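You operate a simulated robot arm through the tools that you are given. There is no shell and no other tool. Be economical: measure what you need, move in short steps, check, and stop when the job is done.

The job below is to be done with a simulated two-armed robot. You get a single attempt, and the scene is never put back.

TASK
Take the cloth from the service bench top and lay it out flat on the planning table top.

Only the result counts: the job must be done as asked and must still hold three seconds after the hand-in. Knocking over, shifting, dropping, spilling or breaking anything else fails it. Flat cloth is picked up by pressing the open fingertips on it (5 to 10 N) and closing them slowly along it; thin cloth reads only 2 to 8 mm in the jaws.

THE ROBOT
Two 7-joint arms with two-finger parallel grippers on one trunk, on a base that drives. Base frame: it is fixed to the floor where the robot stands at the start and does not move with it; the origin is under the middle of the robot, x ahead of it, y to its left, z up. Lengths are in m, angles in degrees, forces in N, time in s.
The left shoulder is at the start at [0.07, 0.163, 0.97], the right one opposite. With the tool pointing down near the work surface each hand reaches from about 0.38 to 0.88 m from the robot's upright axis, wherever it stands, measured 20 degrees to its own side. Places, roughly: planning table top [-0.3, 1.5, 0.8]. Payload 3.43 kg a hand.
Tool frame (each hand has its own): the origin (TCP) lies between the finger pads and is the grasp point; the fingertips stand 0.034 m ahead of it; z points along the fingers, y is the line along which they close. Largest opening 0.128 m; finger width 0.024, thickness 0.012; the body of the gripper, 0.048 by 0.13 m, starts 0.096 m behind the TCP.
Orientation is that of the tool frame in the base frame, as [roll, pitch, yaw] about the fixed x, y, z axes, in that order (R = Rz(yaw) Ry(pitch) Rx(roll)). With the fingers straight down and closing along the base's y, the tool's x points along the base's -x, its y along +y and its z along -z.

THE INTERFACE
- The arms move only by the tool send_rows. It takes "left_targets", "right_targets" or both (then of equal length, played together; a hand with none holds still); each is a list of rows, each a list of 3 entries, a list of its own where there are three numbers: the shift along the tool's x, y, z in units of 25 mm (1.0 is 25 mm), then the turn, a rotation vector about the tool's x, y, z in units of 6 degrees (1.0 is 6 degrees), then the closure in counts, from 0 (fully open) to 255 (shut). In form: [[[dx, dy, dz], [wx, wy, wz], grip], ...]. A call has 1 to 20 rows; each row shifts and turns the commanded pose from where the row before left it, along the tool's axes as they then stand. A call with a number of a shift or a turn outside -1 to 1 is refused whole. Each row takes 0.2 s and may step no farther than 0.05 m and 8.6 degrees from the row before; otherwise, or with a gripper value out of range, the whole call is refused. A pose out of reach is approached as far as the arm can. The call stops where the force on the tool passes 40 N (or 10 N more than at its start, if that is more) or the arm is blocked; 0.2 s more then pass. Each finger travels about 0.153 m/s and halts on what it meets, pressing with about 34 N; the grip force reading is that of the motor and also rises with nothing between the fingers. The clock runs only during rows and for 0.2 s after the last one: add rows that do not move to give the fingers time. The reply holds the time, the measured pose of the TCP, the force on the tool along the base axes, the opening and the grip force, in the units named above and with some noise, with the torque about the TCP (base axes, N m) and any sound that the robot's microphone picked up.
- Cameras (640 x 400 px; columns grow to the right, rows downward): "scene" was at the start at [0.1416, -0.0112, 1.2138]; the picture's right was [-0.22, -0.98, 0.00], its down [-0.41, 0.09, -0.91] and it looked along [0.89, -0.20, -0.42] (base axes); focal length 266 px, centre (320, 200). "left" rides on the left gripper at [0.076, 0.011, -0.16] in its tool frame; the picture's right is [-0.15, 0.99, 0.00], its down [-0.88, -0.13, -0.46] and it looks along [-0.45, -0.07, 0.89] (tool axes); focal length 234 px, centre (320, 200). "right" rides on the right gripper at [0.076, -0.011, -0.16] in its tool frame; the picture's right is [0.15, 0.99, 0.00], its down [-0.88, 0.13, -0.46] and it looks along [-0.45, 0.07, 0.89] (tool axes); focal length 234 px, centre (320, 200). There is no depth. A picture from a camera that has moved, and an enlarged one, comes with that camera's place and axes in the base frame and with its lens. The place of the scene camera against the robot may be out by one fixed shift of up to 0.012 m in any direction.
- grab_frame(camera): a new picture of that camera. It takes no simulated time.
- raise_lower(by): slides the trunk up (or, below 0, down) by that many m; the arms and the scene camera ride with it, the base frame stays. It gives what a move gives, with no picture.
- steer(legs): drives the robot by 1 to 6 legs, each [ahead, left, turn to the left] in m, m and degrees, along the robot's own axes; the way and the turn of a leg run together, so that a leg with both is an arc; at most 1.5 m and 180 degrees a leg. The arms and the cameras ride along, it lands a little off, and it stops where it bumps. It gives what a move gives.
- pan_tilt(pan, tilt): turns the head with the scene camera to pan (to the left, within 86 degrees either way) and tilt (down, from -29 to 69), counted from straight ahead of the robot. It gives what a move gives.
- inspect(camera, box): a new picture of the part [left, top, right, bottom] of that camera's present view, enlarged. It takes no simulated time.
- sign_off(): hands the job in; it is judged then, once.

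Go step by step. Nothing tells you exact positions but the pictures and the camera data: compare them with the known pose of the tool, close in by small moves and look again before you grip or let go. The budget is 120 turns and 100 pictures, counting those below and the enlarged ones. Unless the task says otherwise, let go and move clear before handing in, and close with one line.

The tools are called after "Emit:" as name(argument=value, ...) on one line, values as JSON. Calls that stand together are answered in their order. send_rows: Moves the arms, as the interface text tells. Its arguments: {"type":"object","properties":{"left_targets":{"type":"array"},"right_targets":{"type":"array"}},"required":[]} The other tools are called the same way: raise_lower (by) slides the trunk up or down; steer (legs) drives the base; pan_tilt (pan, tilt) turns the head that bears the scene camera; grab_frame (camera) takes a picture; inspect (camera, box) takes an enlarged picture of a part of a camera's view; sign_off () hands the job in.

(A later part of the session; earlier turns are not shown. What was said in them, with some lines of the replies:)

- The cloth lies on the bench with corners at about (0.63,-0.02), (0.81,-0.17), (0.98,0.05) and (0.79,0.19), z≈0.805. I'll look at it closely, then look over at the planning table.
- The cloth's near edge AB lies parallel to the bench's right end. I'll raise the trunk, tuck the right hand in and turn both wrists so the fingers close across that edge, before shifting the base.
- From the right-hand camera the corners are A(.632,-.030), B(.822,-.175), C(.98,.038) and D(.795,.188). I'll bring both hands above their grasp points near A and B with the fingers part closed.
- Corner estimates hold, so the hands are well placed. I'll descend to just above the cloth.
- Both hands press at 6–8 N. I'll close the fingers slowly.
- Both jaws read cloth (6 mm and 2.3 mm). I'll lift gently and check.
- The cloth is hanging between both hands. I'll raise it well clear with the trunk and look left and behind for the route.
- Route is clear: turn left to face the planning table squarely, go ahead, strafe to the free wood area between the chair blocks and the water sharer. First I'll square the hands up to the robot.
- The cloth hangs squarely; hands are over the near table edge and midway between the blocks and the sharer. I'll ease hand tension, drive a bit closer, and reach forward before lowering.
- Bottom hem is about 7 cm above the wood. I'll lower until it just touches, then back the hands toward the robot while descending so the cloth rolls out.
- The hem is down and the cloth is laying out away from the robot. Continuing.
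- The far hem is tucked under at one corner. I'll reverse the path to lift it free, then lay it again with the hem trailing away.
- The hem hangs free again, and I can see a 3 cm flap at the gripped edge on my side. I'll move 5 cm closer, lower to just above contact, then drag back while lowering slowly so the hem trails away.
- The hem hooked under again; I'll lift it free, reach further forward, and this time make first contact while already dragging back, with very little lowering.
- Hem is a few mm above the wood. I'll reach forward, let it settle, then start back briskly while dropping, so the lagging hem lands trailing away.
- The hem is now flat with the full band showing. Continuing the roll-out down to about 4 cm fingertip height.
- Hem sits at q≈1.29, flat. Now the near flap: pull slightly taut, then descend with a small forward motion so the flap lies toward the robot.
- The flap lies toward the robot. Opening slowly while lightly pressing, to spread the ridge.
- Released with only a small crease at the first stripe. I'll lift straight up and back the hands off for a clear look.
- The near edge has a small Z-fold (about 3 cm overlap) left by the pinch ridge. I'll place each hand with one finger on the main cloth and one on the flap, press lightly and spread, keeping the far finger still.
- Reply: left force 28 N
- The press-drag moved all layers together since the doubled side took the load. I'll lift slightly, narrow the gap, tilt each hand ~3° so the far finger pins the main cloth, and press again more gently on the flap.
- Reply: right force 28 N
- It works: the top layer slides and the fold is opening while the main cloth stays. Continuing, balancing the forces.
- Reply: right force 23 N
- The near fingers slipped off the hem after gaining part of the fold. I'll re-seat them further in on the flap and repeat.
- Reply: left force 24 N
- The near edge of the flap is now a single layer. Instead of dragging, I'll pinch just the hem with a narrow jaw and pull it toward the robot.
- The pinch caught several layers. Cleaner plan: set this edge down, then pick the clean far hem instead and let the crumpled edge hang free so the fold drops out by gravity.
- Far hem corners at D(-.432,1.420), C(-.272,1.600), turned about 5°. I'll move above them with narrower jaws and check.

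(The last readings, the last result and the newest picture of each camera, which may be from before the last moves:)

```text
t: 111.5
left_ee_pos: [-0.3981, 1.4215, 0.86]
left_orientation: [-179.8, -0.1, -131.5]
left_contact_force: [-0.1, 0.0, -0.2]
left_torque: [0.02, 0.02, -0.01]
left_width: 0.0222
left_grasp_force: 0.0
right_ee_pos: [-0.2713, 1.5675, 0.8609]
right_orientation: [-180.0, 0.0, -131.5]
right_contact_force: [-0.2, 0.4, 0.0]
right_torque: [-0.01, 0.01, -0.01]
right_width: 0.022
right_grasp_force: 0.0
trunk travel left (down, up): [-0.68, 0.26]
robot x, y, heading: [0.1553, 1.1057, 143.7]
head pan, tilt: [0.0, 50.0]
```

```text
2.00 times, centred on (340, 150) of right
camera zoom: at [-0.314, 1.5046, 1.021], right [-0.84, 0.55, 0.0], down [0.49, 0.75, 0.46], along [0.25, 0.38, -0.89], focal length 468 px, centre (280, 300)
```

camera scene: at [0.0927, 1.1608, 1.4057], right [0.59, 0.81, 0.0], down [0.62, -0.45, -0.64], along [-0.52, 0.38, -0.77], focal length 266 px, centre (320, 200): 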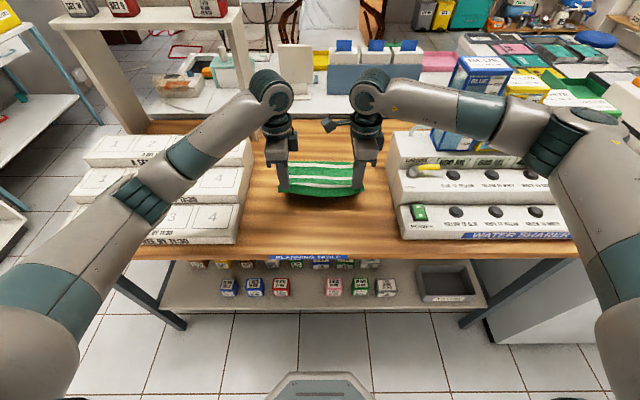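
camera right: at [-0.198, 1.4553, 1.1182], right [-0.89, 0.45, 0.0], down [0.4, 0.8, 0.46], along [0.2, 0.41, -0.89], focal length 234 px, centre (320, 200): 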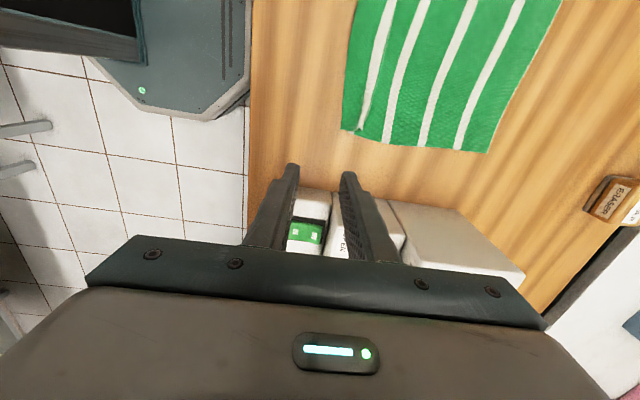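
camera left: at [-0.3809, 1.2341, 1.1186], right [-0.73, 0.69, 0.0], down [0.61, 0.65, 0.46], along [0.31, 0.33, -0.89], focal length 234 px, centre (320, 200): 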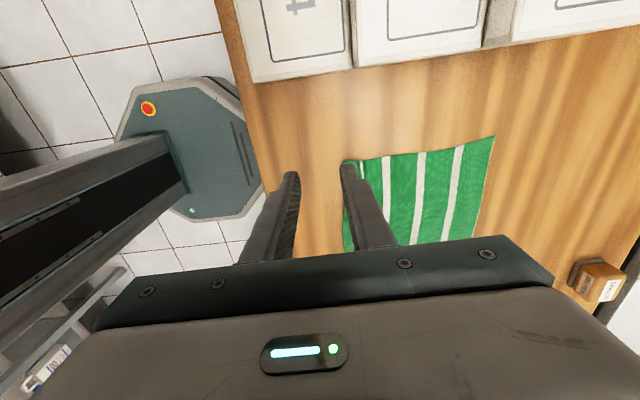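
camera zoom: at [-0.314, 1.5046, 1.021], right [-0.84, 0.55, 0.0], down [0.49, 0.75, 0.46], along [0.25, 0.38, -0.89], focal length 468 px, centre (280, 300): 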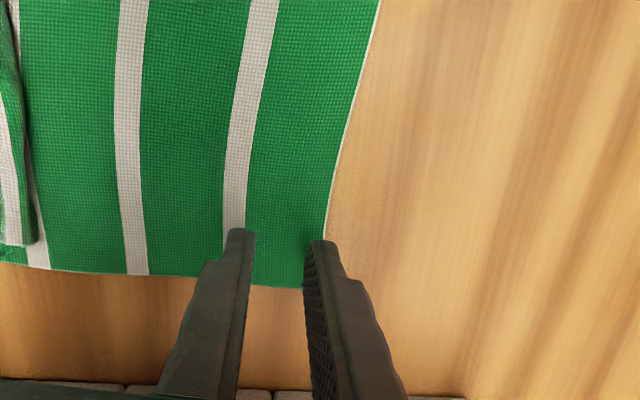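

Emit:
send_rows(left_targets=[[[0, 0, 0.5], [0, 0, 0], 211], [[0, 0, 0.42], [0, 0, 0], 211], [[0, 0, 0.04], [0, 0, 0], 211], [[0, 0, 0], [0, 0, 0], 211]], right_targets=[[[0, 0, 0.5], [0, 0, 0], 211], [[0, 0, 0.42], [0, 0, 0], 211], [[0, 0, 0.04], [0, 0, 0], 211], [[0, 0, 0], [0, 0, 0], 211]])

```text
t: 112.5
left_ee_pos: [-0.4004, 1.421, 0.8362]
left_orientation: [-179.8, 0.1, -131.6]
left_contact_force: [-0.3, -0.4, -0.4]
left_torque: [-0.05, 0.01, -0.01]
left_width: 0.0222
left_grasp_force: 0.1
right_ee_pos: [-0.2714, 1.5683, 0.8374]
right_orientation: [-179.8, 0.1, -131.5]
right_contact_force: [-0.7, 0.0, 0.1]
right_torque: [-0.02, 0.0, 0.02]
right_width: 0.0221
right_grasp_force: 0.1
trunk travel left (down, up): [-0.68, 0.26]
robot x, y, heading: [0.1559, 1.1062, 143.7]
head pan, tilt: [0.0, 50.0]
```

Emit:
send_rows(left_targets=[[[0, 0, 0.07], [0, 0, 0], 211], [[0, 0, 0], [0, 0, 0], 211]], right_targets=[[[0, 0, 0.08], [0, 0, 0], 211], [[0, 0, 0], [0, 0, 0], 211]])

```text
t: 113.1
left_ee_pos: [-0.3995, 1.42, 0.8355]
left_orientation: [-179.9, 0.0, -131.5]
left_contact_force: [-0.3, -0.5, 1.1]
left_torque: [0.02, 0.03, -0.02]
left_width: 0.0222
left_grasp_force: 0.0
right_ee_pos: [-0.2736, 1.5686, 0.835]
right_orientation: [179.9, 0.0, -131.5]
right_contact_force: [0.0, 0.7, 4.6]
right_torque: [0.05, 0.06, -0.01]
right_width: 0.0222
right_grasp_force: 0.1
trunk travel left (down, up): [-0.68, 0.26]
robot x, y, heading: [0.1523, 1.1069, 143.6]
head pan, tilt: [0.0, 50.0]
```

Emit:
send_rows(left_targets=[[[0, 0, 0.035], [0, 0, 0], 211], [[0, 0, 0], [0, 0, 0], 211], [[0, 0, 0], [0, 0, 0], 215], [[0, 0, 0], [0, 0, 0], 219], [[0, 0, 0], [0, 0, 0], 223], [[0, 0, 0], [0, 0, 0], 227], [[0, 0, 0], [0, 0, 0], 231], [[0, 0, 0], [0, 0, 0], 235], [[0, 0, 0], [0, 0, 0], 239], [[0, 0, 0], [0, 0, 0], 243], [[0, 0, 0], [0, 0, 0], 247], [[0, 0, 0], [0, 0, 0], 251], [[0, 0, 0], [0, 0, 0], 255], [[0, 0, 0], [0, 0, 0], 255], [[0, 0, 0], [0, 0, 0], 255]], right_targets=[[[0, 0, 0.015], [0, 0, 0], 211], [[0, 0, 0], [0, 0, 0], 211], [[0, 0, 0], [0, 0, 0], 215], [[0, 0, 0], [0, 0, 0], 219], [[0, 0, 0], [0, 0, 0], 223], [[0, 0, 0], [0, 0, 0], 227], [[0, 0, 0], [0, 0, 0], 231], [[0, 0, 0], [0, 0, 0], 235], [[0, 0, 0], [0, 0, 0], 239], [[0, 0, 0], [0, 0, 0], 243], [[0, 0, 0], [0, 0, 0], 247], [[0, 0, 0], [0, 0, 0], 251], [[0, 0, 0], [0, 0, 0], 255], [[0, 0, 0], [0, 0, 0], 255], [[0, 0, 0], [0, 0, 0], 255]])

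Emit:
send_rows(left_targets=[[[0, 0, -0.3], [0, 0, 0], 255], [[0, 0, -0.6], [0, 0, 0], 255], [[0, -0.2, -0.8], [0, 0, 0], 255], [[0, -0.2, -0.8], [0, 0, 0], 255], [[0, -0.2, -0.8], [0, 0, 0], 255], [[0, -0.2, -0.8], [0, 0, 0], 255], [[0, -0.2, -0.8], [0, 0, 0], 255], [[0, -0.2, -0.8], [0, 0, 0], 255], [[0, -0.2, -0.8], [0, 0, 0], 255], [[0, -0.2, -0.8], [0, 0, 0], 255], [[0, -0.2, -0.8], [0, 0, 0], 255], [[0, 0, -0.8], [0, 0, 0], 255], [[0, 0, -0.8], [0, 0, 0], 255], [[0, 0, -0.8], [0, 0, 0], 255], [[0, 0, -0.8], [0, 0, 0], 255], [[0, 0, 0], [0, 0, 0], 255], [[0, 0, 0], [0, 0, 0], 255]], right_targets=[[[0, 0, -0.3], [0, 0, 0], 255], [[0, 0, -0.6], [0, 0, 0], 255], [[0, -0.2, -0.8], [0, 0, 0], 255], [[0, -0.2, -0.8], [0, 0, 0], 255], [[0, -0.2, -0.8], [0, 0, 0], 255], [[0, -0.2, -0.8], [0, 0, 0], 255], [[0, -0.2, -0.8], [0, 0, 0], 255], [[0, -0.2, -0.8], [0, 0, 0], 255], [[0, -0.2, -0.8], [0, 0, 0], 255], [[0, -0.2, -0.8], [0, 0, 0], 255], [[0, -0.2, -0.8], [0, 0, 0], 255], [[0, 0, -0.8], [0, 0, 0], 255], [[0, 0, -0.8], [0, 0, 0], 255], [[0, 0, -0.8], [0, 0, 0], 255], [[0, 0, -0.8], [0, 0, 0], 255], [[0, 0, 0], [0, 0, 0], 255], [[0, 0, 0], [0, 0, 0], 255]])

Emit:
inspect(camera="scene", box=[220, 60, 428, 190])

```text
t: 116.3
left_ee_pos: [-0.4006, 1.4197, 0.8362]
left_orientation: [-179.9, 0.0, -131.6]
left_contact_force: [0.7, 1.1, 11.3]
left_torque: [0.03, 0.05, -0.01]
left_width: 0.002
left_grasp_force: 34.1
right_ee_pos: [-0.2711, 1.568, 0.8359]
right_orientation: [-180.0, 0.0, -131.4]
right_contact_force: [-1.8, -0.4, 4.3]
right_torque: [-0.02, 0.07, 0.02]
right_width: 0.0017
right_grasp_force: 33.9
trunk travel left (down, up): [-0.68, 0.26]
robot x, y, heading: [0.1554, 1.1091, 143.7]
head pan, tilt: [0.0, 50.0]
```

```text
t: 119.9
left_ee_pos: [-0.3675, 1.3924, 1.1187]
left_orientation: [-179.8, 0.0, -131.6]
left_contact_force: [-0.7, 0.2, 0.4]
left_torque: [0.03, -0.01, 0.0]
left_width: 0.002
left_grasp_force: 34.4
right_ee_pos: [-0.2393, 1.5405, 1.1166]
right_orientation: [-179.8, 0.1, -131.5]
right_contact_force: [-0.3, 0.4, -0.8]
right_torque: [-0.03, 0.02, 0.0]
right_width: 0.0019
right_grasp_force: 34.1
trunk travel left (down, up): [-0.68, 0.26]
robot x, y, heading: [0.1514, 1.1078, 143.9]
head pan, tilt: [0.0, 50.0]
```

```text
3.08 times, centred on (324, 125) of scene
camera zoom: at [0.0532, 1.1898, 1.4058], right [0.59, 0.81, 0.0], down [0.62, -0.45, -0.64], along [-0.52, 0.38, -0.77], focal length 820 px, centre (308, 431)
```

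zoom: 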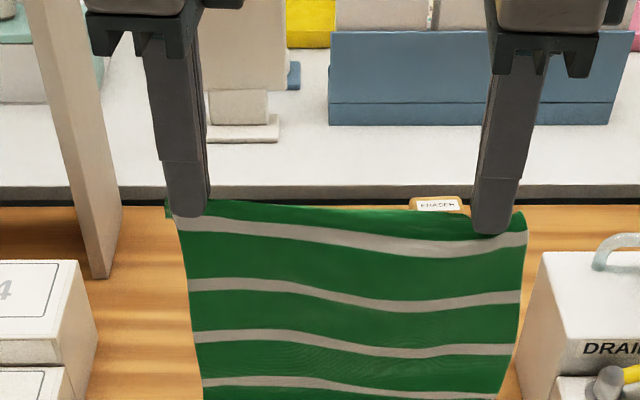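

The cloth now hangs cleanly from the far hem with only a tiny flap. I'll bring it back toward me, let it settle, then move away while dropping so the free hem trails toward the robot.

Emit:
send_rows(left_targets=[[[0, -0.71, 0.19], [0, 0, 0], 255], [[0, -0.71, 0.19], [0, 0, 0], 255], [[0, -0.71, 0.19], [0, 0, 0], 255], [[0, -0.71, 0.19], [0, 0, 0], 255], [[0, -0.71, 0.19], [0, 0, 0], 255], [[0, -0.71, 0.19], [0, 0, 0], 255], [[0, -0.71, 0.19], [0, 0, 0], 255], [[0, 0, 0], [0, 0, 0], 255], [[0, 0, 0], [0, 0, 0], 255], [[0, 0, 0], [0, 0, 0], 255], [[0, 0, 0], [0, 0, 0], 255], [[0, 0, 0], [0, 0, 0], 255], [[0, 0, 0], [0, 0, 0], 255], [[0, 0, 0], [0, 0, 0], 255]], right_targets=[[[0, -0.71, 0.19], [0, 0, 0], 255], [[0, -0.71, 0.19], [0, 0, 0], 255], [[0, -0.71, 0.19], [0, 0, 0], 255], [[0, -0.71, 0.19], [0, 0, 0], 255], [[0, -0.71, 0.19], [0, 0, 0], 255], [[0, -0.71, 0.19], [0, 0, 0], 255], [[0, -0.71, 0.19], [0, 0, 0], 255], [[0, 0, 0], [0, 0, 0], 255], [[0, 0, 0], [0, 0, 0], 255], [[0, 0, 0], [0, 0, 0], 255], [[0, 0, 0], [0, 0, 0], 255], [[0, 0, 0], [0, 0, 0], 255], [[0, 0, 0], [0, 0, 0], 255], [[0, 0, 0], [0, 0, 0], 255]])

Emit:
grab_frame(camera="scene")

```text
t: 122.9
left_ee_pos: [-0.2736, 1.3078, 1.0855]
left_orientation: [-179.9, 0.0, -131.5]
left_contact_force: [1.0, 0.7, 0.0]
left_torque: [0.03, -0.01, -0.03]
left_width: 0.002
left_grasp_force: 34.0
right_ee_pos: [-0.1439, 1.4558, 1.0846]
right_orientation: [-179.9, 0.1, -131.5]
right_contact_force: [-0.9, -0.9, 0.8]
right_torque: [-0.03, 0.01, 0.02]
right_width: 0.0017
right_grasp_force: 34.2
trunk travel left (down, up): [-0.68, 0.26]
robot x, y, heading: [0.1538, 1.1068, 143.9]
head pan, tilt: [0.0, 50.0]
```

```text
11 pictures are left
camera scene: at [0.0531, 1.1899, 1.4058], right [0.59, 0.81, 0.0], down [0.62, -0.45, -0.64], along [-0.52, 0.38, -0.77], focal length 266 px, centre (320, 200)
```

scene: 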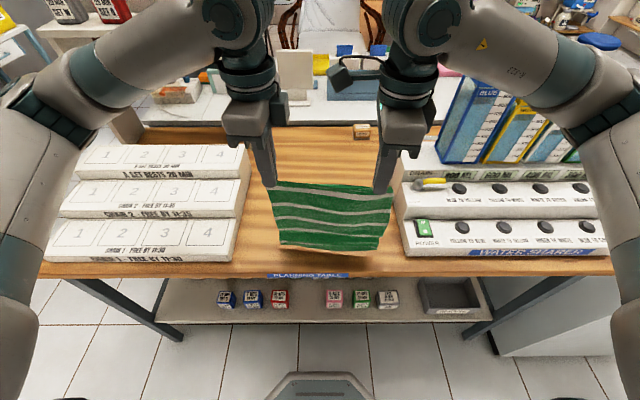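

Emit:
inspect(camera="scene", box=[260, 170, 404, 260])

```text
4.44 times, centred on (332, 215) of scene
camera zoom: at [0.0531, 1.1899, 1.4058], right [0.59, 0.81, 0.0], down [0.62, -0.45, -0.64], along [-0.52, 0.38, -0.77], focal length 1185 px, centre (267, 133)
```

zoom: 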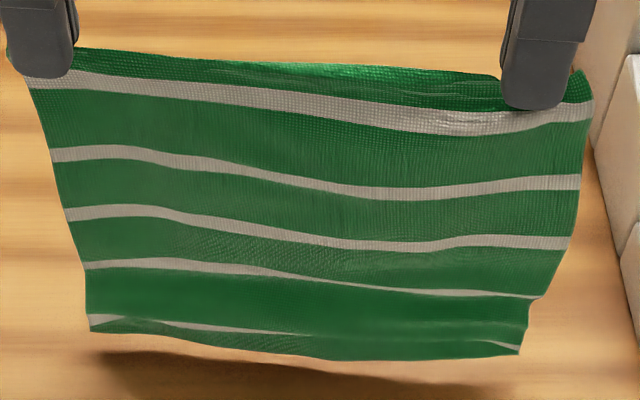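

Emit:
send_rows(left_targets=[[[0, 0, -0.8], [0, 0, 0], 255], [[0, 0, -0.8], [0, 0, 0], 255], [[0, 0, -0.8], [0, 0, 0], 255], [[0, 0, -0.8], [0, 0, 0], 255], [[0, 0, 0], [0, 0, 0], 255], [[0, 0, 0], [0, 0, 0], 255], [[0, 0, 0], [0, 0, 0], 255], [[0, 0, 0], [0, 0, 0], 255], [[0, 0, 0], [0, 0, 0], 255], [[0, 0, 0], [0, 0, 0], 255]], right_targets=[[[0, 0, -0.8], [0, 0, 0], 255], [[0, 0, -0.8], [0, 0, 0], 255], [[0, 0, -0.8], [0, 0, 0], 255], [[0, 0, -0.8], [0, 0, 0], 255], [[0, 0, 0], [0, 0, 0], 255], [[0, 0, 0], [0, 0, 0], 255], [[0, 0, 0], [0, 0, 0], 255], [[0, 0, 0], [0, 0, 0], 255], [[0, 0, 0], [0, 0, 0], 255], [[0, 0, 0], [0, 0, 0], 255]])

Emit:
inspect(camera="scene", box=[252, 150, 412, 250])

```text
t: 125.1
left_ee_pos: [-0.2732, 1.3095, 1.1632]
left_orientation: [-179.8, 0.0, -131.6]
left_contact_force: [0.0, 0.2, -0.7]
left_torque: [0.0, -0.01, 0.03]
left_width: 0.0019
left_grasp_force: 33.9
right_ee_pos: [-0.1454, 1.4551, 1.1628]
right_orientation: [-179.8, 0.0, -131.5]
right_contact_force: [-0.5, 0.0, 0.3]
right_torque: [-0.03, 0.0, 0.0]
right_width: 0.0017
right_grasp_force: 34.1
trunk travel left (down, up): [-0.68, 0.26]
robot x, y, heading: [0.1561, 1.1049, 143.6]
head pan, tilt: [0.0, 50.0]
```

```text
4.00 times, centred on (332, 200) of scene
camera zoom: at [0.053, 1.1899, 1.4057], right [0.59, 0.81, 0.0], down [0.62, -0.45, -0.64], along [-0.52, 0.38, -0.77], focal length 1066 px, centre (272, 200)
```

zoom: 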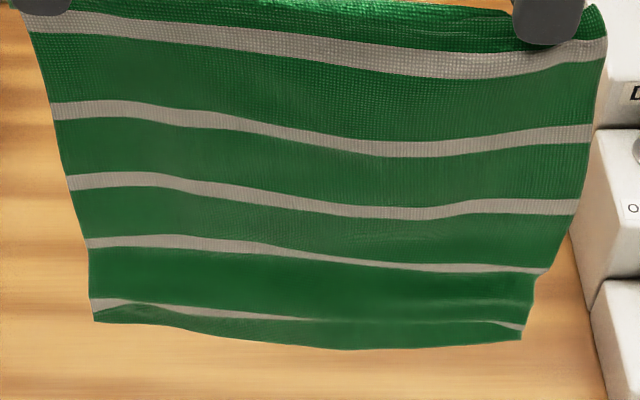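

Some creasing but no overlap now. Lower to just above the wood, settle, then sweep away while dropping.

Emit:
send_rows(left_targets=[[[0, 0, 0.8], [0, 0, 0], 255], [[0, 0, 0.8], [0, 0, 0], 255], [[0, 0, 0.8], [0, 0, 0], 255], [[0, 0, 0.6], [0, 0, 0], 255], [[0, 0, 0], [0, 0, 0], 255], [[0, 0, 0], [0, 0, 0], 255], [[0, 0, 0], [0, 0, 0], 255], [[0, 0, 0], [0, 0, 0], 255], [[0, 0, 0], [0, 0, 0], 255], [[0, 0, 0], [0, 0, 0], 255], [[0.1, 1, 0.4], [0, 0, 0], 255], [[0.1, 1, 0.6], [0, 0, 0], 255], [[0.1, 1, 0.5], [0, 0, 0], 255], [[0.1, 0.8, 0.4], [0, 0, 0], 255], [[0.1, 0.6, 0.4], [0, 0, 0], 255], [[0.1, 0.5, 0.4], [0, 0, 0], 255]], right_targets=[[[0, 0, 0.8], [0, 0, 0], 255], [[0, 0, 0.8], [0, 0, 0], 255], [[0, 0, 0.8], [0, 0, 0], 255], [[0, 0, 0.6], [0, 0, 0], 255], [[0, 0, 0], [0, 0, 0], 255], [[0, 0, 0], [0, 0, 0], 255], [[0, 0, 0], [0, 0, 0], 255], [[0, 0, 0], [0, 0, 0], 255], [[0, 0, 0], [0, 0, 0], 255], [[0, 0, 0], [0, 0, 0], 255], [[0.1, 1, 0.4], [0, 0, 0], 255], [[0.1, 1, 0.6], [0, 0, 0], 255], [[0.1, 1, 0.5], [0, 0, 0], 255], [[0.1, 0.8, 0.4], [0, 0, 0], 255], [[0.1, 0.6, 0.4], [0, 0, 0], 255], [[0.1, 0.5, 0.4], [0, 0, 0], 255]])

Emit:
inspect(camera="scene", box=[244, 150, 420, 260])

```text
t: 128.5
left_ee_pos: [-0.3747, 1.3806, 1.0215]
left_orientation: [-179.7, 0.0, -131.5]
left_contact_force: [-0.2, 0.3, 0.1]
left_torque: [0.0, -0.01, -0.02]
left_width: 0.0019
left_grasp_force: 34.3
right_ee_pos: [-0.248, 1.5271, 1.0201]
right_orientation: [-179.8, 0.0, -131.6]
right_contact_force: [-0.6, -0.5, -0.2]
right_torque: [-0.04, 0.0, 0.01]
right_width: 0.002
right_grasp_force: 33.8
trunk travel left (down, up): [-0.68, 0.26]
robot x, y, heading: [0.1556, 1.107, 143.8]
head pan, tilt: [0.0, 50.0]
```

```text
3.64 times, centred on (332, 205) of scene
camera zoom: at [0.0521, 1.1905, 1.4056], right [0.59, 0.81, 0.0], down [0.62, -0.45, -0.64], along [-0.52, 0.38, -0.77], focal length 969 px, centre (276, 182)
```

zoom: 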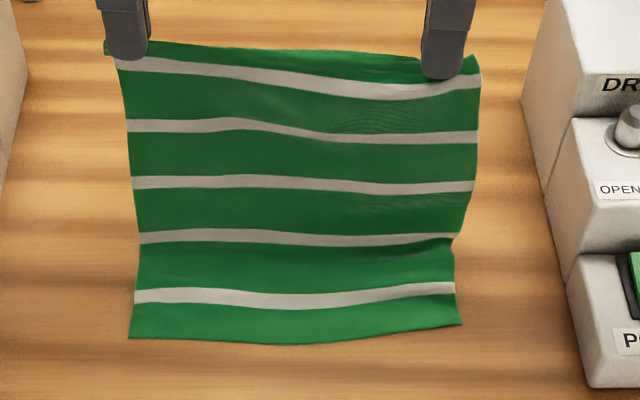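

All five stripes and the near hem are flat on the table. Continuing the lay-out away from me.

Emit:
send_rows(left_targets=[[[0.08, 0.5, 0.58], [0, 0, 0], 255], [[0.08, 0.5, 0.58], [0, 0, 0], 255], [[0.08, 0.55, 0.58], [0, 0, 0], 255], [[0.08, 0.55, 0.58], [0, 0, 0], 255], [[0.08, 0.55, 0.58], [0, 0, 0], 255], [[0.08, 0.55, 0.58], [0, 0, 0], 255], [[0.08, 0.6, 0.58], [0, 0, 0], 255], [[0.08, 0.6, 0.58], [0, 0, 0], 255], [[0.08, 0.6, 0.58], [0, 0, 0], 255], [[0.08, 0.6, 0.58], [0, 0, 0], 255], [[0, 0.4, 0], [0, 0, 0], 255], [[0, 0.3, 0], [0, 0, 0], 255], [[0, 0, 0], [0, 0, 0], 255]], right_targets=[[[0.08, 0.5, 0.58], [0, 0, 0], 255], [[0.08, 0.5, 0.58], [0, 0, 0], 255], [[0.08, 0.55, 0.58], [0, 0, 0], 255], [[0.08, 0.55, 0.58], [0, 0, 0], 255], [[0.08, 0.55, 0.58], [0, 0, 0], 255], [[0.08, 0.55, 0.58], [0, 0, 0], 255], [[0.08, 0.6, 0.58], [0, 0, 0], 255], [[0.08, 0.6, 0.58], [0, 0, 0], 255], [[0.08, 0.6, 0.58], [0, 0, 0], 255], [[0.08, 0.6, 0.58], [0, 0, 0], 255], [[0, 0.4, 0], [0, 0, 0], 255], [[0, 0.3, 0], [0, 0, 0], 255], [[0, 0, 0], [0, 0, 0], 255]])

Emit:
inspect(camera="scene", box=[236, 130, 428, 250])

```text
t: 131.3
left_ee_pos: [-0.5068, 1.4697, 0.8763]
left_orientation: [-179.7, 0.2, -131.6]
left_contact_force: [-0.1, 0.4, 0.0]
left_torque: [0.01, -0.01, 0.0]
left_width: 0.0021
left_grasp_force: 34.2
right_ee_pos: [-0.3771, 1.6149, 0.8755]
right_orientation: [-179.9, 0.0, -131.5]
right_contact_force: [-0.6, -0.4, 0.2]
right_torque: [-0.01, 0.05, -0.01]
right_width: 0.002
right_grasp_force: 33.9
trunk travel left (down, up): [-0.68, 0.26]
robot x, y, heading: [0.1533, 1.1067, 143.7]
head pan, tilt: [0.0, 50.0]
```

```text
3.33 times, centred on (332, 190) of scene
camera zoom: at [0.0531, 1.1898, 1.4058], right [0.59, 0.81, 0.0], down [0.62, -0.45, -0.64], along [-0.52, 0.38, -0.77], focal length 888 px, centre (280, 233)
```

zoom: 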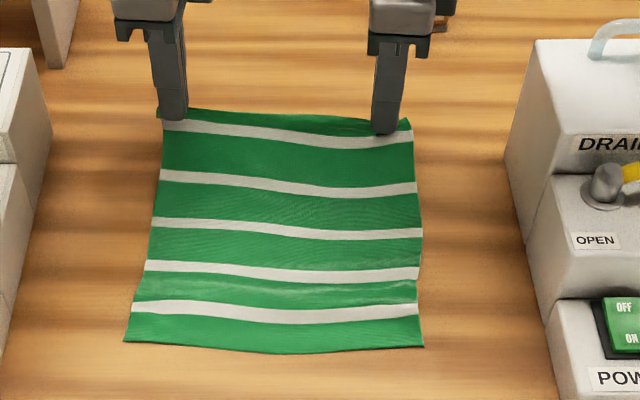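

Emit:
send_rows(left_targets=[[[0, 0.25, 0.4], [0, 0, 0], 255], [[0, 0.2, 0.4], [0, 0, 0], 255], [[0, -0.2, 0.35], [0, 0, 0], 255], [[0, -0.25, 0.3], [0, 0, 0], 255], [[0, 0, 0.04], [0, 0, 0], 255], [[0, 0, 0], [0, 0, 0], 255]], right_targets=[[[0, 0.25, 0.4], [0, 0, 0], 255], [[0, 0.2, 0.4], [0, 0, 0], 255], [[0, -0.2, 0.35], [0, 0, 0], 255], [[0, -0.25, 0.3], [0, 0, 0], 255], [[0, 0, 0.02], [0, 0, 0], 255], [[0, 0, 0], [0, 0, 0], 255]])

```text
t: 132.7
left_ee_pos: [-0.5063, 1.4695, 0.8389]
left_orientation: [-179.8, 0.1, -131.7]
left_contact_force: [-0.5, -0.5, 2.4]
left_torque: [0.04, 0.02, 0.03]
left_width: 0.0021
left_grasp_force: 34.3
right_ee_pos: [-0.3779, 1.6153, 0.8382]
right_orientation: [-179.9, 0.0, -131.5]
right_contact_force: [-0.5, 0.2, 1.6]
right_torque: [0.0, 0.03, 0.03]
right_width: 0.0018
right_grasp_force: 34.3
trunk travel left (down, up): [-0.68, 0.26]
robot x, y, heading: [0.1534, 1.1045, 143.9]
head pan, tilt: [0.0, 50.0]
```

Contact is light. Opening slowly while pressing down a few mm, so the fingertips spread the small ridge.

Emit:
send_rows(left_targets=[[[0, 0, 0.05], [0, 0, 0], 252], [[0, 0, 0.05], [0, 0, 0], 249], [[0, 0, 0.04], [0, 0, 0], 246], [[0, 0, 0.03], [0, 0, 0], 243], [[0, 0, 0.01], [0, 0, 0], 239], [[0, 0, 0], [0, 0, 0], 235], [[0, 0, 0], [0, 0, 0], 231], [[0, 0, 0], [0, 0, 0], 227], [[0, 0, 0], [0, 0, 0], 223], [[0, 0, 0], [0, 0, 0], 219]], right_targets=[[[0, 0, 0.05], [0, 0, 0], 252], [[0, 0, 0.05], [0, 0, 0], 249], [[0, 0, 0.04], [0, 0, 0], 246], [[0, 0, 0.03], [0, 0, 0], 243], [[0, 0, 0.01], [0, 0, 0], 239], [[0, 0, 0], [0, 0, 0], 235], [[0, 0, 0], [0, 0, 0], 231], [[0, 0, 0], [0, 0, 0], 227], [[0, 0, 0], [0, 0, 0], 223], [[0, 0, 0], [0, 0, 0], 219]])

Emit:
inspect(camera="right", box=[180, 50, 500, 250])

```text
t: 134.9
left_ee_pos: [-0.5044, 1.4685, 0.8371]
left_orientation: [-179.9, 0.0, -131.5]
left_contact_force: [4.5, -2.1, 18.0]
left_torque: [-0.06, 0.03, 0.04]
left_width: 0.0157
left_grasp_force: 0.2
right_ee_pos: [-0.3764, 1.615, 0.8357]
right_orientation: [-180.0, 0.0, -131.5]
right_contact_force: [0.4, -1.2, 2.9]
right_torque: [-0.02, 0.03, 0.02]
right_width: 0.0176
right_grasp_force: 0.1
trunk travel left (down, up): [-0.68, 0.26]
robot x, y, heading: [0.155, 1.1076, 143.7]
head pan, tilt: [0.0, 50.0]
```

```text
2.00 times, centred on (340, 150) of right
camera zoom: at [-0.4186, 1.5514, 0.996], right [-0.84, 0.55, 0.0], down [0.49, 0.75, 0.46], along [0.25, 0.38, -0.89], focal length 468 px, centre (280, 300)
```

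zoom: 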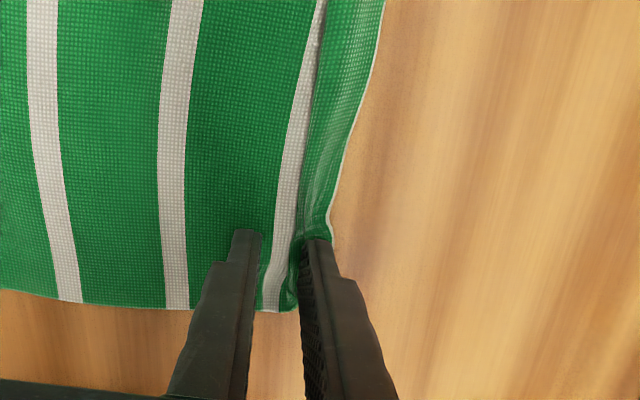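

Emit:
send_rows(left_targets=[[[0, 0, -0.01], [-0.1, 0, 0], 219], [[0, 0.06, 0], [0, 0, 0], 213], [[0, 0.06, 0], [0, 0, 0], 207], [[0, 0.06, 0], [0, 0, 0], 201], [[0, 0.06, 0], [0, 0, 0], 195], [[0, 0.06, 0], [0, 0, 0], 189], [[0, 0.06, 0], [0, 0, 0], 183], [[0, 0, 0], [0, 0, 0], 183]], right_targets=[[[0, 0, 0.04], [-0.1, 0, 0], 219], [[0, 0.06, 0], [0, 0, 0], 213], [[0, 0.06, 0], [0, 0, 0], 207], [[0, 0.06, 0], [0, 0, 0], 201], [[0, 0.06, 0], [0, 0, 0], 195], [[0, 0.06, 0], [0, 0, 0], 189], [[0, 0.06, 0], [0, 0, 0], 183], [[0, 0, 0], [0, 0, 0], 183]])

Emit:
inspect(camera="right", box=[180, 50, 500, 250])

```text
t: 136.7
left_ee_pos: [-0.512, 1.4742, 0.835]
left_orientation: [179.5, -0.1, -131.6]
left_contact_force: [3.5, -2.1, 17.0]
left_torque: [0.11, 0.17, 0.01]
left_width: 0.0336
left_grasp_force: 0.1
right_ee_pos: [-0.3826, 1.6212, 0.8363]
right_orientation: [179.4, 0.0, -131.5]
right_contact_force: [1.3, -1.4, 1.8]
right_torque: [0.01, 0.04, 0.04]
right_width: 0.0361
right_grasp_force: 0.1
trunk travel left (down, up): [-0.68, 0.26]
robot x, y, heading: [0.1568, 1.1035, 143.6]
head pan, tilt: [0.0, 50.0]
```

```text
2.00 times, centred on (340, 150) of right
camera zoom: at [-0.4241, 1.5562, 0.9956], right [-0.84, 0.55, 0.01], down [0.49, 0.74, 0.46], along [0.24, 0.39, -0.89], focal length 468 px, centre (280, 300)
```

zoom: 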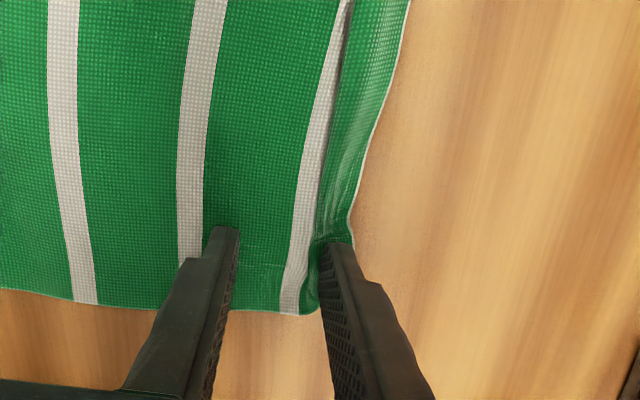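

Emit:
send_rows(left_targets=[[[0, 0, -0.3], [0, 0, 0], 183], [[0, 0, -0.8], [0.1, 0, 0], 183], [[0, 0, -0.8], [0, 0, 0], 183], [[0, 0, -0.8], [0, 0, 0], 183], [[0.8, 0.3, -0.8], [0, 0, 0], 183], [[0.8, 0.3, 0], [0, 0, 0], 183], [[0.8, 0, 0], [0, 0, 0], 183]], right_targets=[[[0, 0, -0.3], [0, 0, 0], 183], [[0, 0, -0.8], [0.1, 0, 0], 183], [[0, 0, -0.8], [0, 0, 0], 183], [[0, 0, -0.8], [0, 0, 0], 183], [[-0.8, 0.3, -0.8], [0, 0, 0], 183], [[-0.8, 0.3, 0], [0, 0, 0], 183], [[-0.6, 0, 0], [0, 0, 0], 183]])

Emit:
inspect(camera="scene", box=[248, 140, 408, 240])

```text
t: 138.3
left_ee_pos: [-0.5636, 1.4391, 0.9212]
left_orientation: [-179.8, 0.1, -131.5]
left_contact_force: [0.4, 0.4, 0.4]
left_torque: [0.0, 0.02, 0.01]
left_width: 0.036
left_grasp_force: 0.0
right_ee_pos: [-0.3599, 1.672, 0.9222]
right_orientation: [-180.0, -0.1, -131.6]
right_contact_force: [0.6, 0.5, -0.1]
right_torque: [0.01, 0.02, -0.01]
right_width: 0.0361
right_grasp_force: 0.1
trunk travel left (down, up): [-0.68, 0.26]
robot x, y, heading: [0.153, 1.1057, 143.9]
head pan, tilt: [0.0, 50.0]
```

```text
4.00 times, centred on (328, 190) of scene
camera zoom: at [0.0534, 1.1893, 1.4058], right [0.59, 0.81, 0.0], down [0.62, -0.45, -0.64], along [-0.52, 0.38, -0.77], focal length 1066 px, centre (288, 240)
```

zoom: 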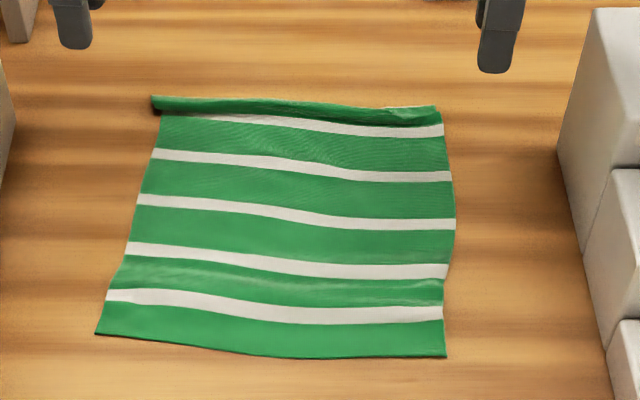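

Nearly flat: only the far 1–2 cm strip is still lapped over. I'll use the pin-and-drag that worked: near finger pinning the main cloth, far finger sliding the strip outward.

Emit:
send_rows(left_targets=[[[-0.72, -0.22, 0], [0, 0, 0], 195], [[-0.72, -0.22, 0], [0, 0, 0], 195], [[-0.72, -0.22, 0], [0, 0, 0], 195], [[-0.72, -0.22, 0], [0, 0, 0], 195], [[0, 0, 0], [0, 0, -0.4], 195], [[0, 0, 0], [-0.25, 0, 0], 195], [[0, 0, 0.8], [0, 0, 0], 195], [[0, 0, 0.8], [0, 0, 0], 195], [[0, 0, 0.8], [0, 0, 0], 195], [[0, 0, 0.8], [0, 0, 0], 195], [[0, 0, 0.12], [0, 0, 0], 195], [[0, 0, 0], [0, 0, 0], 195]], right_targets=[[[0.64, -0.15, 0], [0, 0, 0], 195], [[0.64, -0.15, 0], [0, 0, 0], 195], [[0.64, -0.15, 0], [0, 0, 0], 195], [[0.64, -0.15, 0], [0, 0, 0], 195], [[0, 0, 0], [0, 0, -0.4], 195], [[0, 0, 0], [-0.25, 0, 0], 195], [[0, 0, 0.8], [0, 0, 0], 195], [[0, 0, 0.8], [0, 0, 0], 195], [[0, 0, 0.8], [0, 0, 0], 195], [[0, 0, 0.8], [0, 0, 0], 195], [[0, 0, 0.12], [0, 0, 0], 195], [[0, 0, 0], [0, 0, 0], 195]])

Emit:
inspect(camera="right", box=[180, 50, 500, 250])

```text
t: 140.9
left_ee_pos: [-0.501, 1.4799, 0.8364]
left_orientation: [178.8, 0.1, -129.2]
left_contact_force: [0.2, 0.0, 1.7]
left_torque: [0.04, 0.02, 0.01]
left_width: 0.03
left_grasp_force: 0.0
right_ee_pos: [-0.3927, 1.6167, 0.8391]
right_orientation: [178.6, 0.0, -129.0]
right_contact_force: [-0.4, -0.2, 0.7]
right_torque: [-0.02, -0.04, 0.02]
right_width: 0.0301
right_grasp_force: 0.0
trunk travel left (down, up): [-0.68, 0.26]
robot x, y, heading: [0.1508, 1.1038, 143.8]
head pan, tilt: [0.0, 50.0]
```

```text
2.00 times, centred on (340, 150) of right
camera zoom: at [-0.4277, 1.5484, 0.9979], right [-0.86, 0.51, 0.02], down [0.46, 0.76, 0.46], along [0.22, 0.41, -0.89], focal length 468 px, centre (280, 300)
```

zoom: 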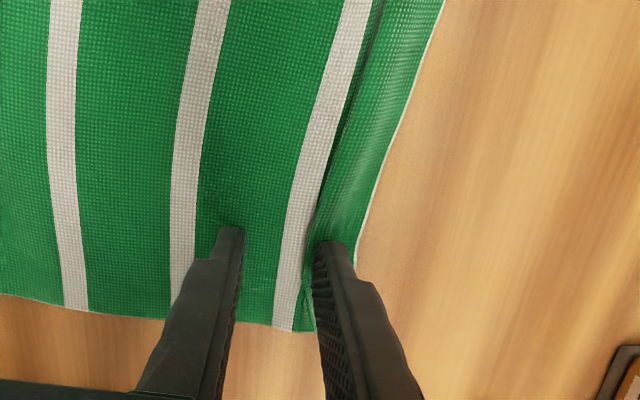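

Emit:
send_rows(left_targets=[[[0, 0, 0.04], [0, 0, 0], 195], [[0, 0, 0], [0, 0, 0], 195]], right_targets=[[[0, 0, 0.1], [0, 0, 0], 195], [[0, 0, 0], [0, 0, 0], 195]])

```text
t: 141.5
left_ee_pos: [-0.5017, 1.4794, 0.838]
left_orientation: [178.7, 0.0, -129.1]
left_contact_force: [-0.3, -0.9, -0.5]
left_torque: [-0.01, -0.02, -0.01]
left_width: 0.03
left_grasp_force: 0.2
right_ee_pos: [-0.3915, 1.6145, 0.8356]
right_orientation: [178.6, 0.0, -129.1]
right_contact_force: [0.1, 0.4, 0.6]
right_torque: [0.01, 0.03, 0.05]
right_width: 0.0299
right_grasp_force: 0.1
trunk travel left (down, up): [-0.68, 0.26]
robot x, y, heading: [0.1551, 1.1043, 143.5]
head pan, tilt: [0.0, 50.0]
```

Emit:
send_rows(left_targets=[[[0, 0, 0.08], [0, 0, 0], 195], [[0, 0, 0], [0, 0, 0], 195]], right_targets=[[[0, 0, 0.06], [0, 0, 0], 195], [[0, 0, 0], [0, 0, 0], 195]])

```text
t: 142.1
left_ee_pos: [-0.5016, 1.4792, 0.836]
left_orientation: [178.7, 0.1, -129.1]
left_contact_force: [-0.9, -0.2, 1.7]
left_torque: [-0.01, 0.07, -0.02]
left_width: 0.0304
left_grasp_force: 0.4
right_ee_pos: [-0.391, 1.6153, 0.8366]
right_orientation: [178.6, 0.0, -129.1]
right_contact_force: [1.7, 0.8, 8.0]
right_torque: [-0.07, -0.11, 0.05]
right_width: 0.0301
right_grasp_force: 0.1
trunk travel left (down, up): [-0.68, 0.26]
robot x, y, heading: [0.1536, 1.1046, 143.8]
head pan, tilt: [0.0, 50.0]
```

Emit:
send_rows(left_targets=[[[0, 0, 0.07], [0, 0, 0], 195], [[0, 0, 0], [0, 0, 0], 195]], right_targets=[[[0, 0, 0.03], [0.07, 0, 0], 195], [[0, 0, 0], [0, 0, 0], 195]])

```text
t: 142.7
left_ee_pos: [-0.5007, 1.4793, 0.8365]
left_orientation: [178.6, 0.1, -129.0]
left_contact_force: [-1.9, -0.8, 9.0]
left_torque: [0.01, 0.2, 0.0]
left_width: 0.0306
left_grasp_force: 0.4
right_ee_pos: [-0.3925, 1.6158, 0.836]
right_orientation: [178.8, 0.0, -129.1]
right_contact_force: [-1.9, 2.4, 12.1]
right_torque: [0.01, -0.04, 0.0]
right_width: 0.0299
right_grasp_force: 0.2
trunk travel left (down, up): [-0.68, 0.26]
robot x, y, heading: [0.1543, 1.1105, 143.6]
head pan, tilt: [0.0, 50.0]
```

Emit:
send_rows(left_targets=[[[0, 0, 0.02], [-0.17, 0, 0], 195], [[0, 0, 0], [0, 0, 0], 195]], right_targets=[[[0, 0, 0.01], [-0.04, 0, 0], 195], [[0, 0, 0], [0, 0, 0], 195]])

```text
t: 143.3
left_ee_pos: [-0.5002, 1.4802, 0.8366]
left_orientation: [177.6, 0.0, -129.2]
left_contact_force: [-0.2, -1.1, 15.4]
left_torque: [-0.37, -0.22, -0.04]
left_width: 0.0302
left_grasp_force: 0.2
right_ee_pos: [-0.3901, 1.614, 0.8352]
right_orientation: [178.6, 0.0, -129.0]
right_contact_force: [-1.7, 2.4, 12.7]
right_torque: [-0.07, -0.13, -0.01]
right_width: 0.0291
right_grasp_force: 0.0
trunk travel left (down, up): [-0.68, 0.26]
robot x, y, heading: [0.1509, 1.1041, 143.7]
head pan, tilt: [0.0, 50.0]
```

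Emit:
send_rows(left_targets=[[[0, 0, 0.01], [0.07, 0, 0], 195], [[0, 0, 0], [0, 0, 0], 195], [[0, 0.08, 0], [0, 0, 0], 187], [[0, 0.08, 0], [0, 0, 0], 179], [[0, 0.08, 0], [0, 0, 0], 171], [[0, 0.08, 0], [0, 0, 0], 163], [[0, 0, 0], [0, 0, 0], 163]], right_targets=[[[0, 0, 0], [0, 0, 0], 195], [[0, 0, 0], [0, 0, 0], 195], [[0, 0.08, 0], [0, 0, 0], 187], [[0, 0.08, 0], [0, 0, 0], 179], [[0, 0.08, 0], [0, 0, 0], 171], [[0, 0.08, 0], [0, 0, 0], 163], [[0, 0, 0], [0, 0, 0], 163]])

Emit:
inspect(camera="right", box=[180, 50, 500, 250])

```text
t: 144.9
left_ee_pos: [-0.5056, 1.4835, 0.8362]
left_orientation: [178.0, 0.0, -129.0]
left_contact_force: [-0.5, -2.6, 16.3]
left_torque: [-0.45, -0.33, -0.07]
left_width: 0.0464
left_grasp_force: 0.0
right_ee_pos: [-0.3978, 1.6205, 0.8347]
right_orientation: [178.6, 0.1, -129.0]
right_contact_force: [-1.1, 2.5, 12.6]
right_torque: [-0.22, -0.25, 0.0]
right_width: 0.0447
right_grasp_force: 0.1
trunk travel left (down, up): [-0.68, 0.26]
robot x, y, heading: [0.1533, 1.1063, 143.6]
head pan, tilt: [0.0, 50.0]
```

```text
2.00 times, centred on (340, 150) of right
camera zoom: at [-0.4333, 1.5522, 0.9954], right [-0.86, 0.51, 0.02], down [0.46, 0.76, 0.46], along [0.22, 0.41, -0.89], focal length 468 px, centre (280, 300)
```

zoom: 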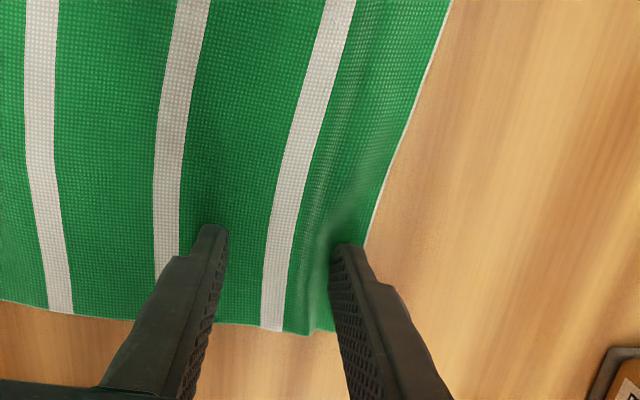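

The right side has opened out flat. Right gets a little more, then lifts; the left far finger was unloaded, so I re-seat it with less tilt.

Emit:
send_rows(left_targets=[[[0, 0, -0.25], [0, 0, 0], 163], [[0, -0.16, -0.05], [0, 0, 0], 179], [[0, -0.16, 0], [0.1, 0, 0], 195], [[0, 0, 0], [0, 0, 0], 195], [[0, 0, 0.2], [0, 0, 0], 195], [[0, 0, 0.1], [0, 0, 0], 195], [[0, 0, 0], [0, 0, 0], 195]], right_targets=[[[0, 0.06, 0], [0, 0, 0], 157], [[0, 0.06, 0], [0, 0, 0], 151], [[0, 0, 0], [0, 0, 0], 151], [[0, 0, -0.4], [0, 0, 0], 151], [[0, 0, -0.8], [0, 0, 0], 151], [[0, 0, -0.8], [0, 0, 0], 151], [[0, 0, -0.8], [0, 0, 0], 151]])

```text
t: 146.5
left_ee_pos: [-0.5016, 1.4803, 0.8357]
left_orientation: [178.5, 0.1, -129.2]
left_contact_force: [-2.6, -1.3, 15.3]
left_torque: [-0.16, 0.15, 0.0]
left_width: 0.0301
left_grasp_force: 0.1
right_ee_pos: [-0.3991, 1.6213, 0.9047]
right_orientation: [178.8, -0.1, -129.1]
right_contact_force: [-0.1, -0.1, 0.6]
right_torque: [0.02, -0.02, -0.01]
right_width: 0.0519
right_grasp_force: 0.0
trunk travel left (down, up): [-0.68, 0.26]
robot x, y, heading: [0.1588, 1.1004, 143.9]
head pan, tilt: [0.0, 50.0]
```

Emit:
send_rows(left_targets=[[[0, 0, 0.01], [-0.04, 0, 0], 195], [[0, 0, 0], [0, 0, 0], 195]])

```text
t: 147.1
left_ee_pos: [-0.5005, 1.4805, 0.8371]
left_orientation: [178.4, 0.0, -129.1]
left_contact_force: [-5.8, -1.2, 23.8]
left_torque: [-0.32, 0.06, -0.1]
left_width: 0.0293
left_grasp_force: 0.0
right_ee_pos: [-0.3982, 1.6201, 0.9043]
right_orientation: [178.7, 0.0, -129.1]
right_contact_force: [0.2, 1.2, 1.1]
right_torque: [0.05, -0.02, -0.03]
right_width: 0.0522
right_grasp_force: 0.1
trunk travel left (down, up): [-0.68, 0.26]
robot x, y, heading: [0.1551, 1.1085, 143.8]
head pan, tilt: [0.0, 50.0]
```

Emit:
send_rows(left_targets=[[[0, 0.08, 0], [0, 0, 0], 187], [[0, 0.08, 0], [0, 0, 0], 179], [[0, 0.08, 0], [0, 0, 0], 171], [[0, 0.08, 0], [0, 0, 0], 163], [[0, 0.06, 0], [0, 0, 0], 157], [[0, 0, 0], [0, 0, 0], 157]])

Emit:
inspect(camera="left", box=[140, 60, 560, 322])

```text
t: 148.5
left_ee_pos: [-0.5079, 1.4856, 0.8359]
left_orientation: [178.2, 0.0, -129.2]
left_contact_force: [-2.3, -0.5, 29.5]
left_torque: [-0.75, -0.53, -0.1]
left_width: 0.0475
left_grasp_force: 0.1
right_ee_pos: [-0.3976, 1.6207, 0.9049]
right_orientation: [178.7, 0.0, -129.1]
right_contact_force: [0.0, -1.2, 0.5]
right_torque: [-0.01, 0.01, 0.0]
right_width: 0.0523
right_grasp_force: 0.2
trunk travel left (down, up): [-0.68, 0.26]
robot x, y, heading: [0.1559, 1.1073, 143.7]
head pan, tilt: [0.0, 50.0]
```

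```text
1.52 times, centred on (350, 191) of left
camera zoom: at [-0.559, 1.4313, 0.9969], right [-0.67, 0.74, 0.03], down [0.67, 0.59, 0.45], along [0.32, 0.33, -0.89], focal length 357 px, centre (274, 214)
```

zoom: 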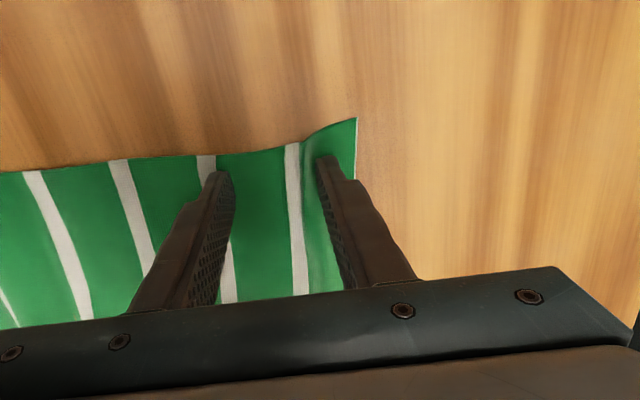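

The left side is now fully open too. Lifting both hands clear and taking the final look.

Emit:
send_rows(left_targets=[[[0, 0, -0.3], [0, 0, 0], 157], [[0, 0, -0.8], [0.25, 0, 0], 157], [[0, 0, -0.9], [0, 0, 0], 157], [[0, 0, -0.9], [0, 0, 0], 157], [[0, 0, -0.9], [0, 0, 0], 157], [[0.5, 0, -0.9], [0, 0, 0], 157], [[0.7, 0, -0.7], [0, 0, 0], 157], [[0.7, 0, 0], [0, 0, 0], 157], [[0.7, 0, 0], [0, 0, 0], 157]], right_targets=[[[0, 0, 0], [0, 0, 0], 151], [[0, 0, -0.8], [0.2, 0, 0], 151], [[0, 0, -0.9], [0, 0, 0], 151], [[0, 0, -0.5], [0, 0, 0], 151], [[0, 0, 0], [0, 0, 0], 151], [[-0.4, 0, 0], [0, 0, 0], 151], [[-0.5, 0, 0], [0, 0, 0], 151], [[-0.5, 0, 0], [0, 0, 0], 151], [[-0.5, 0, 0], [0, 0, 0], 151]])

Emit:
inspect(camera="scene", box=[248, 130, 408, 230])

```text
t: 150.5
left_ee_pos: [-0.5483, 1.4339, 0.9681]
left_orientation: [-180.0, 0.0, -129.2]
left_contact_force: [-0.4, -0.2, 0.1]
left_torque: [0.03, 0.01, 0.02]
left_width: 0.0492
left_grasp_force: 0.0
right_ee_pos: [-0.3688, 1.6586, 0.9585]
right_orientation: [180.0, 0.0, -129.0]
right_contact_force: [0.5, 0.7, -0.1]
right_torque: [-0.01, 0.0, 0.02]
right_width: 0.0521
right_grasp_force: 0.1
trunk travel left (down, up): [-0.68, 0.26]
robot x, y, heading: [0.157, 1.1031, 143.7]
head pan, tilt: [0.0, 50.0]
```

```text
4.00 times, centred on (328, 180) of scene
camera zoom: at [0.0531, 1.1898, 1.4058], right [0.59, 0.81, 0.0], down [0.62, -0.45, -0.64], along [-0.52, 0.38, -0.77], focal length 1066 px, centre (288, 280)
```

zoom: 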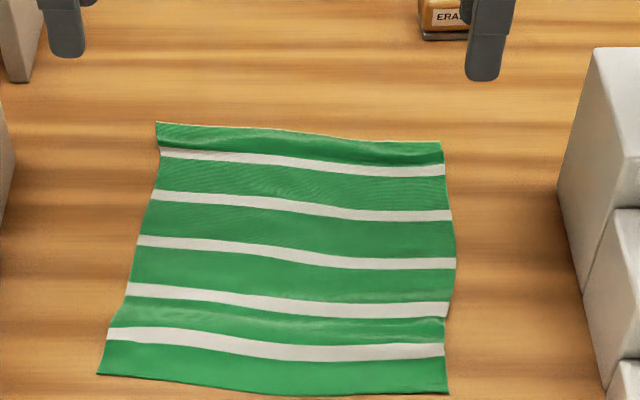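

The cloth lies spread out on the planning table. All six green bands and five white stripes show, nothing is folded over, and both hands are clear, so I'm handing in.

Emit:
sign_off()

```text
The job is handed in.
```

The cloth is off the service bench and spread out on the planning table with no part folded over, only slight ripples, and in the camera views I saw nothing else moved.
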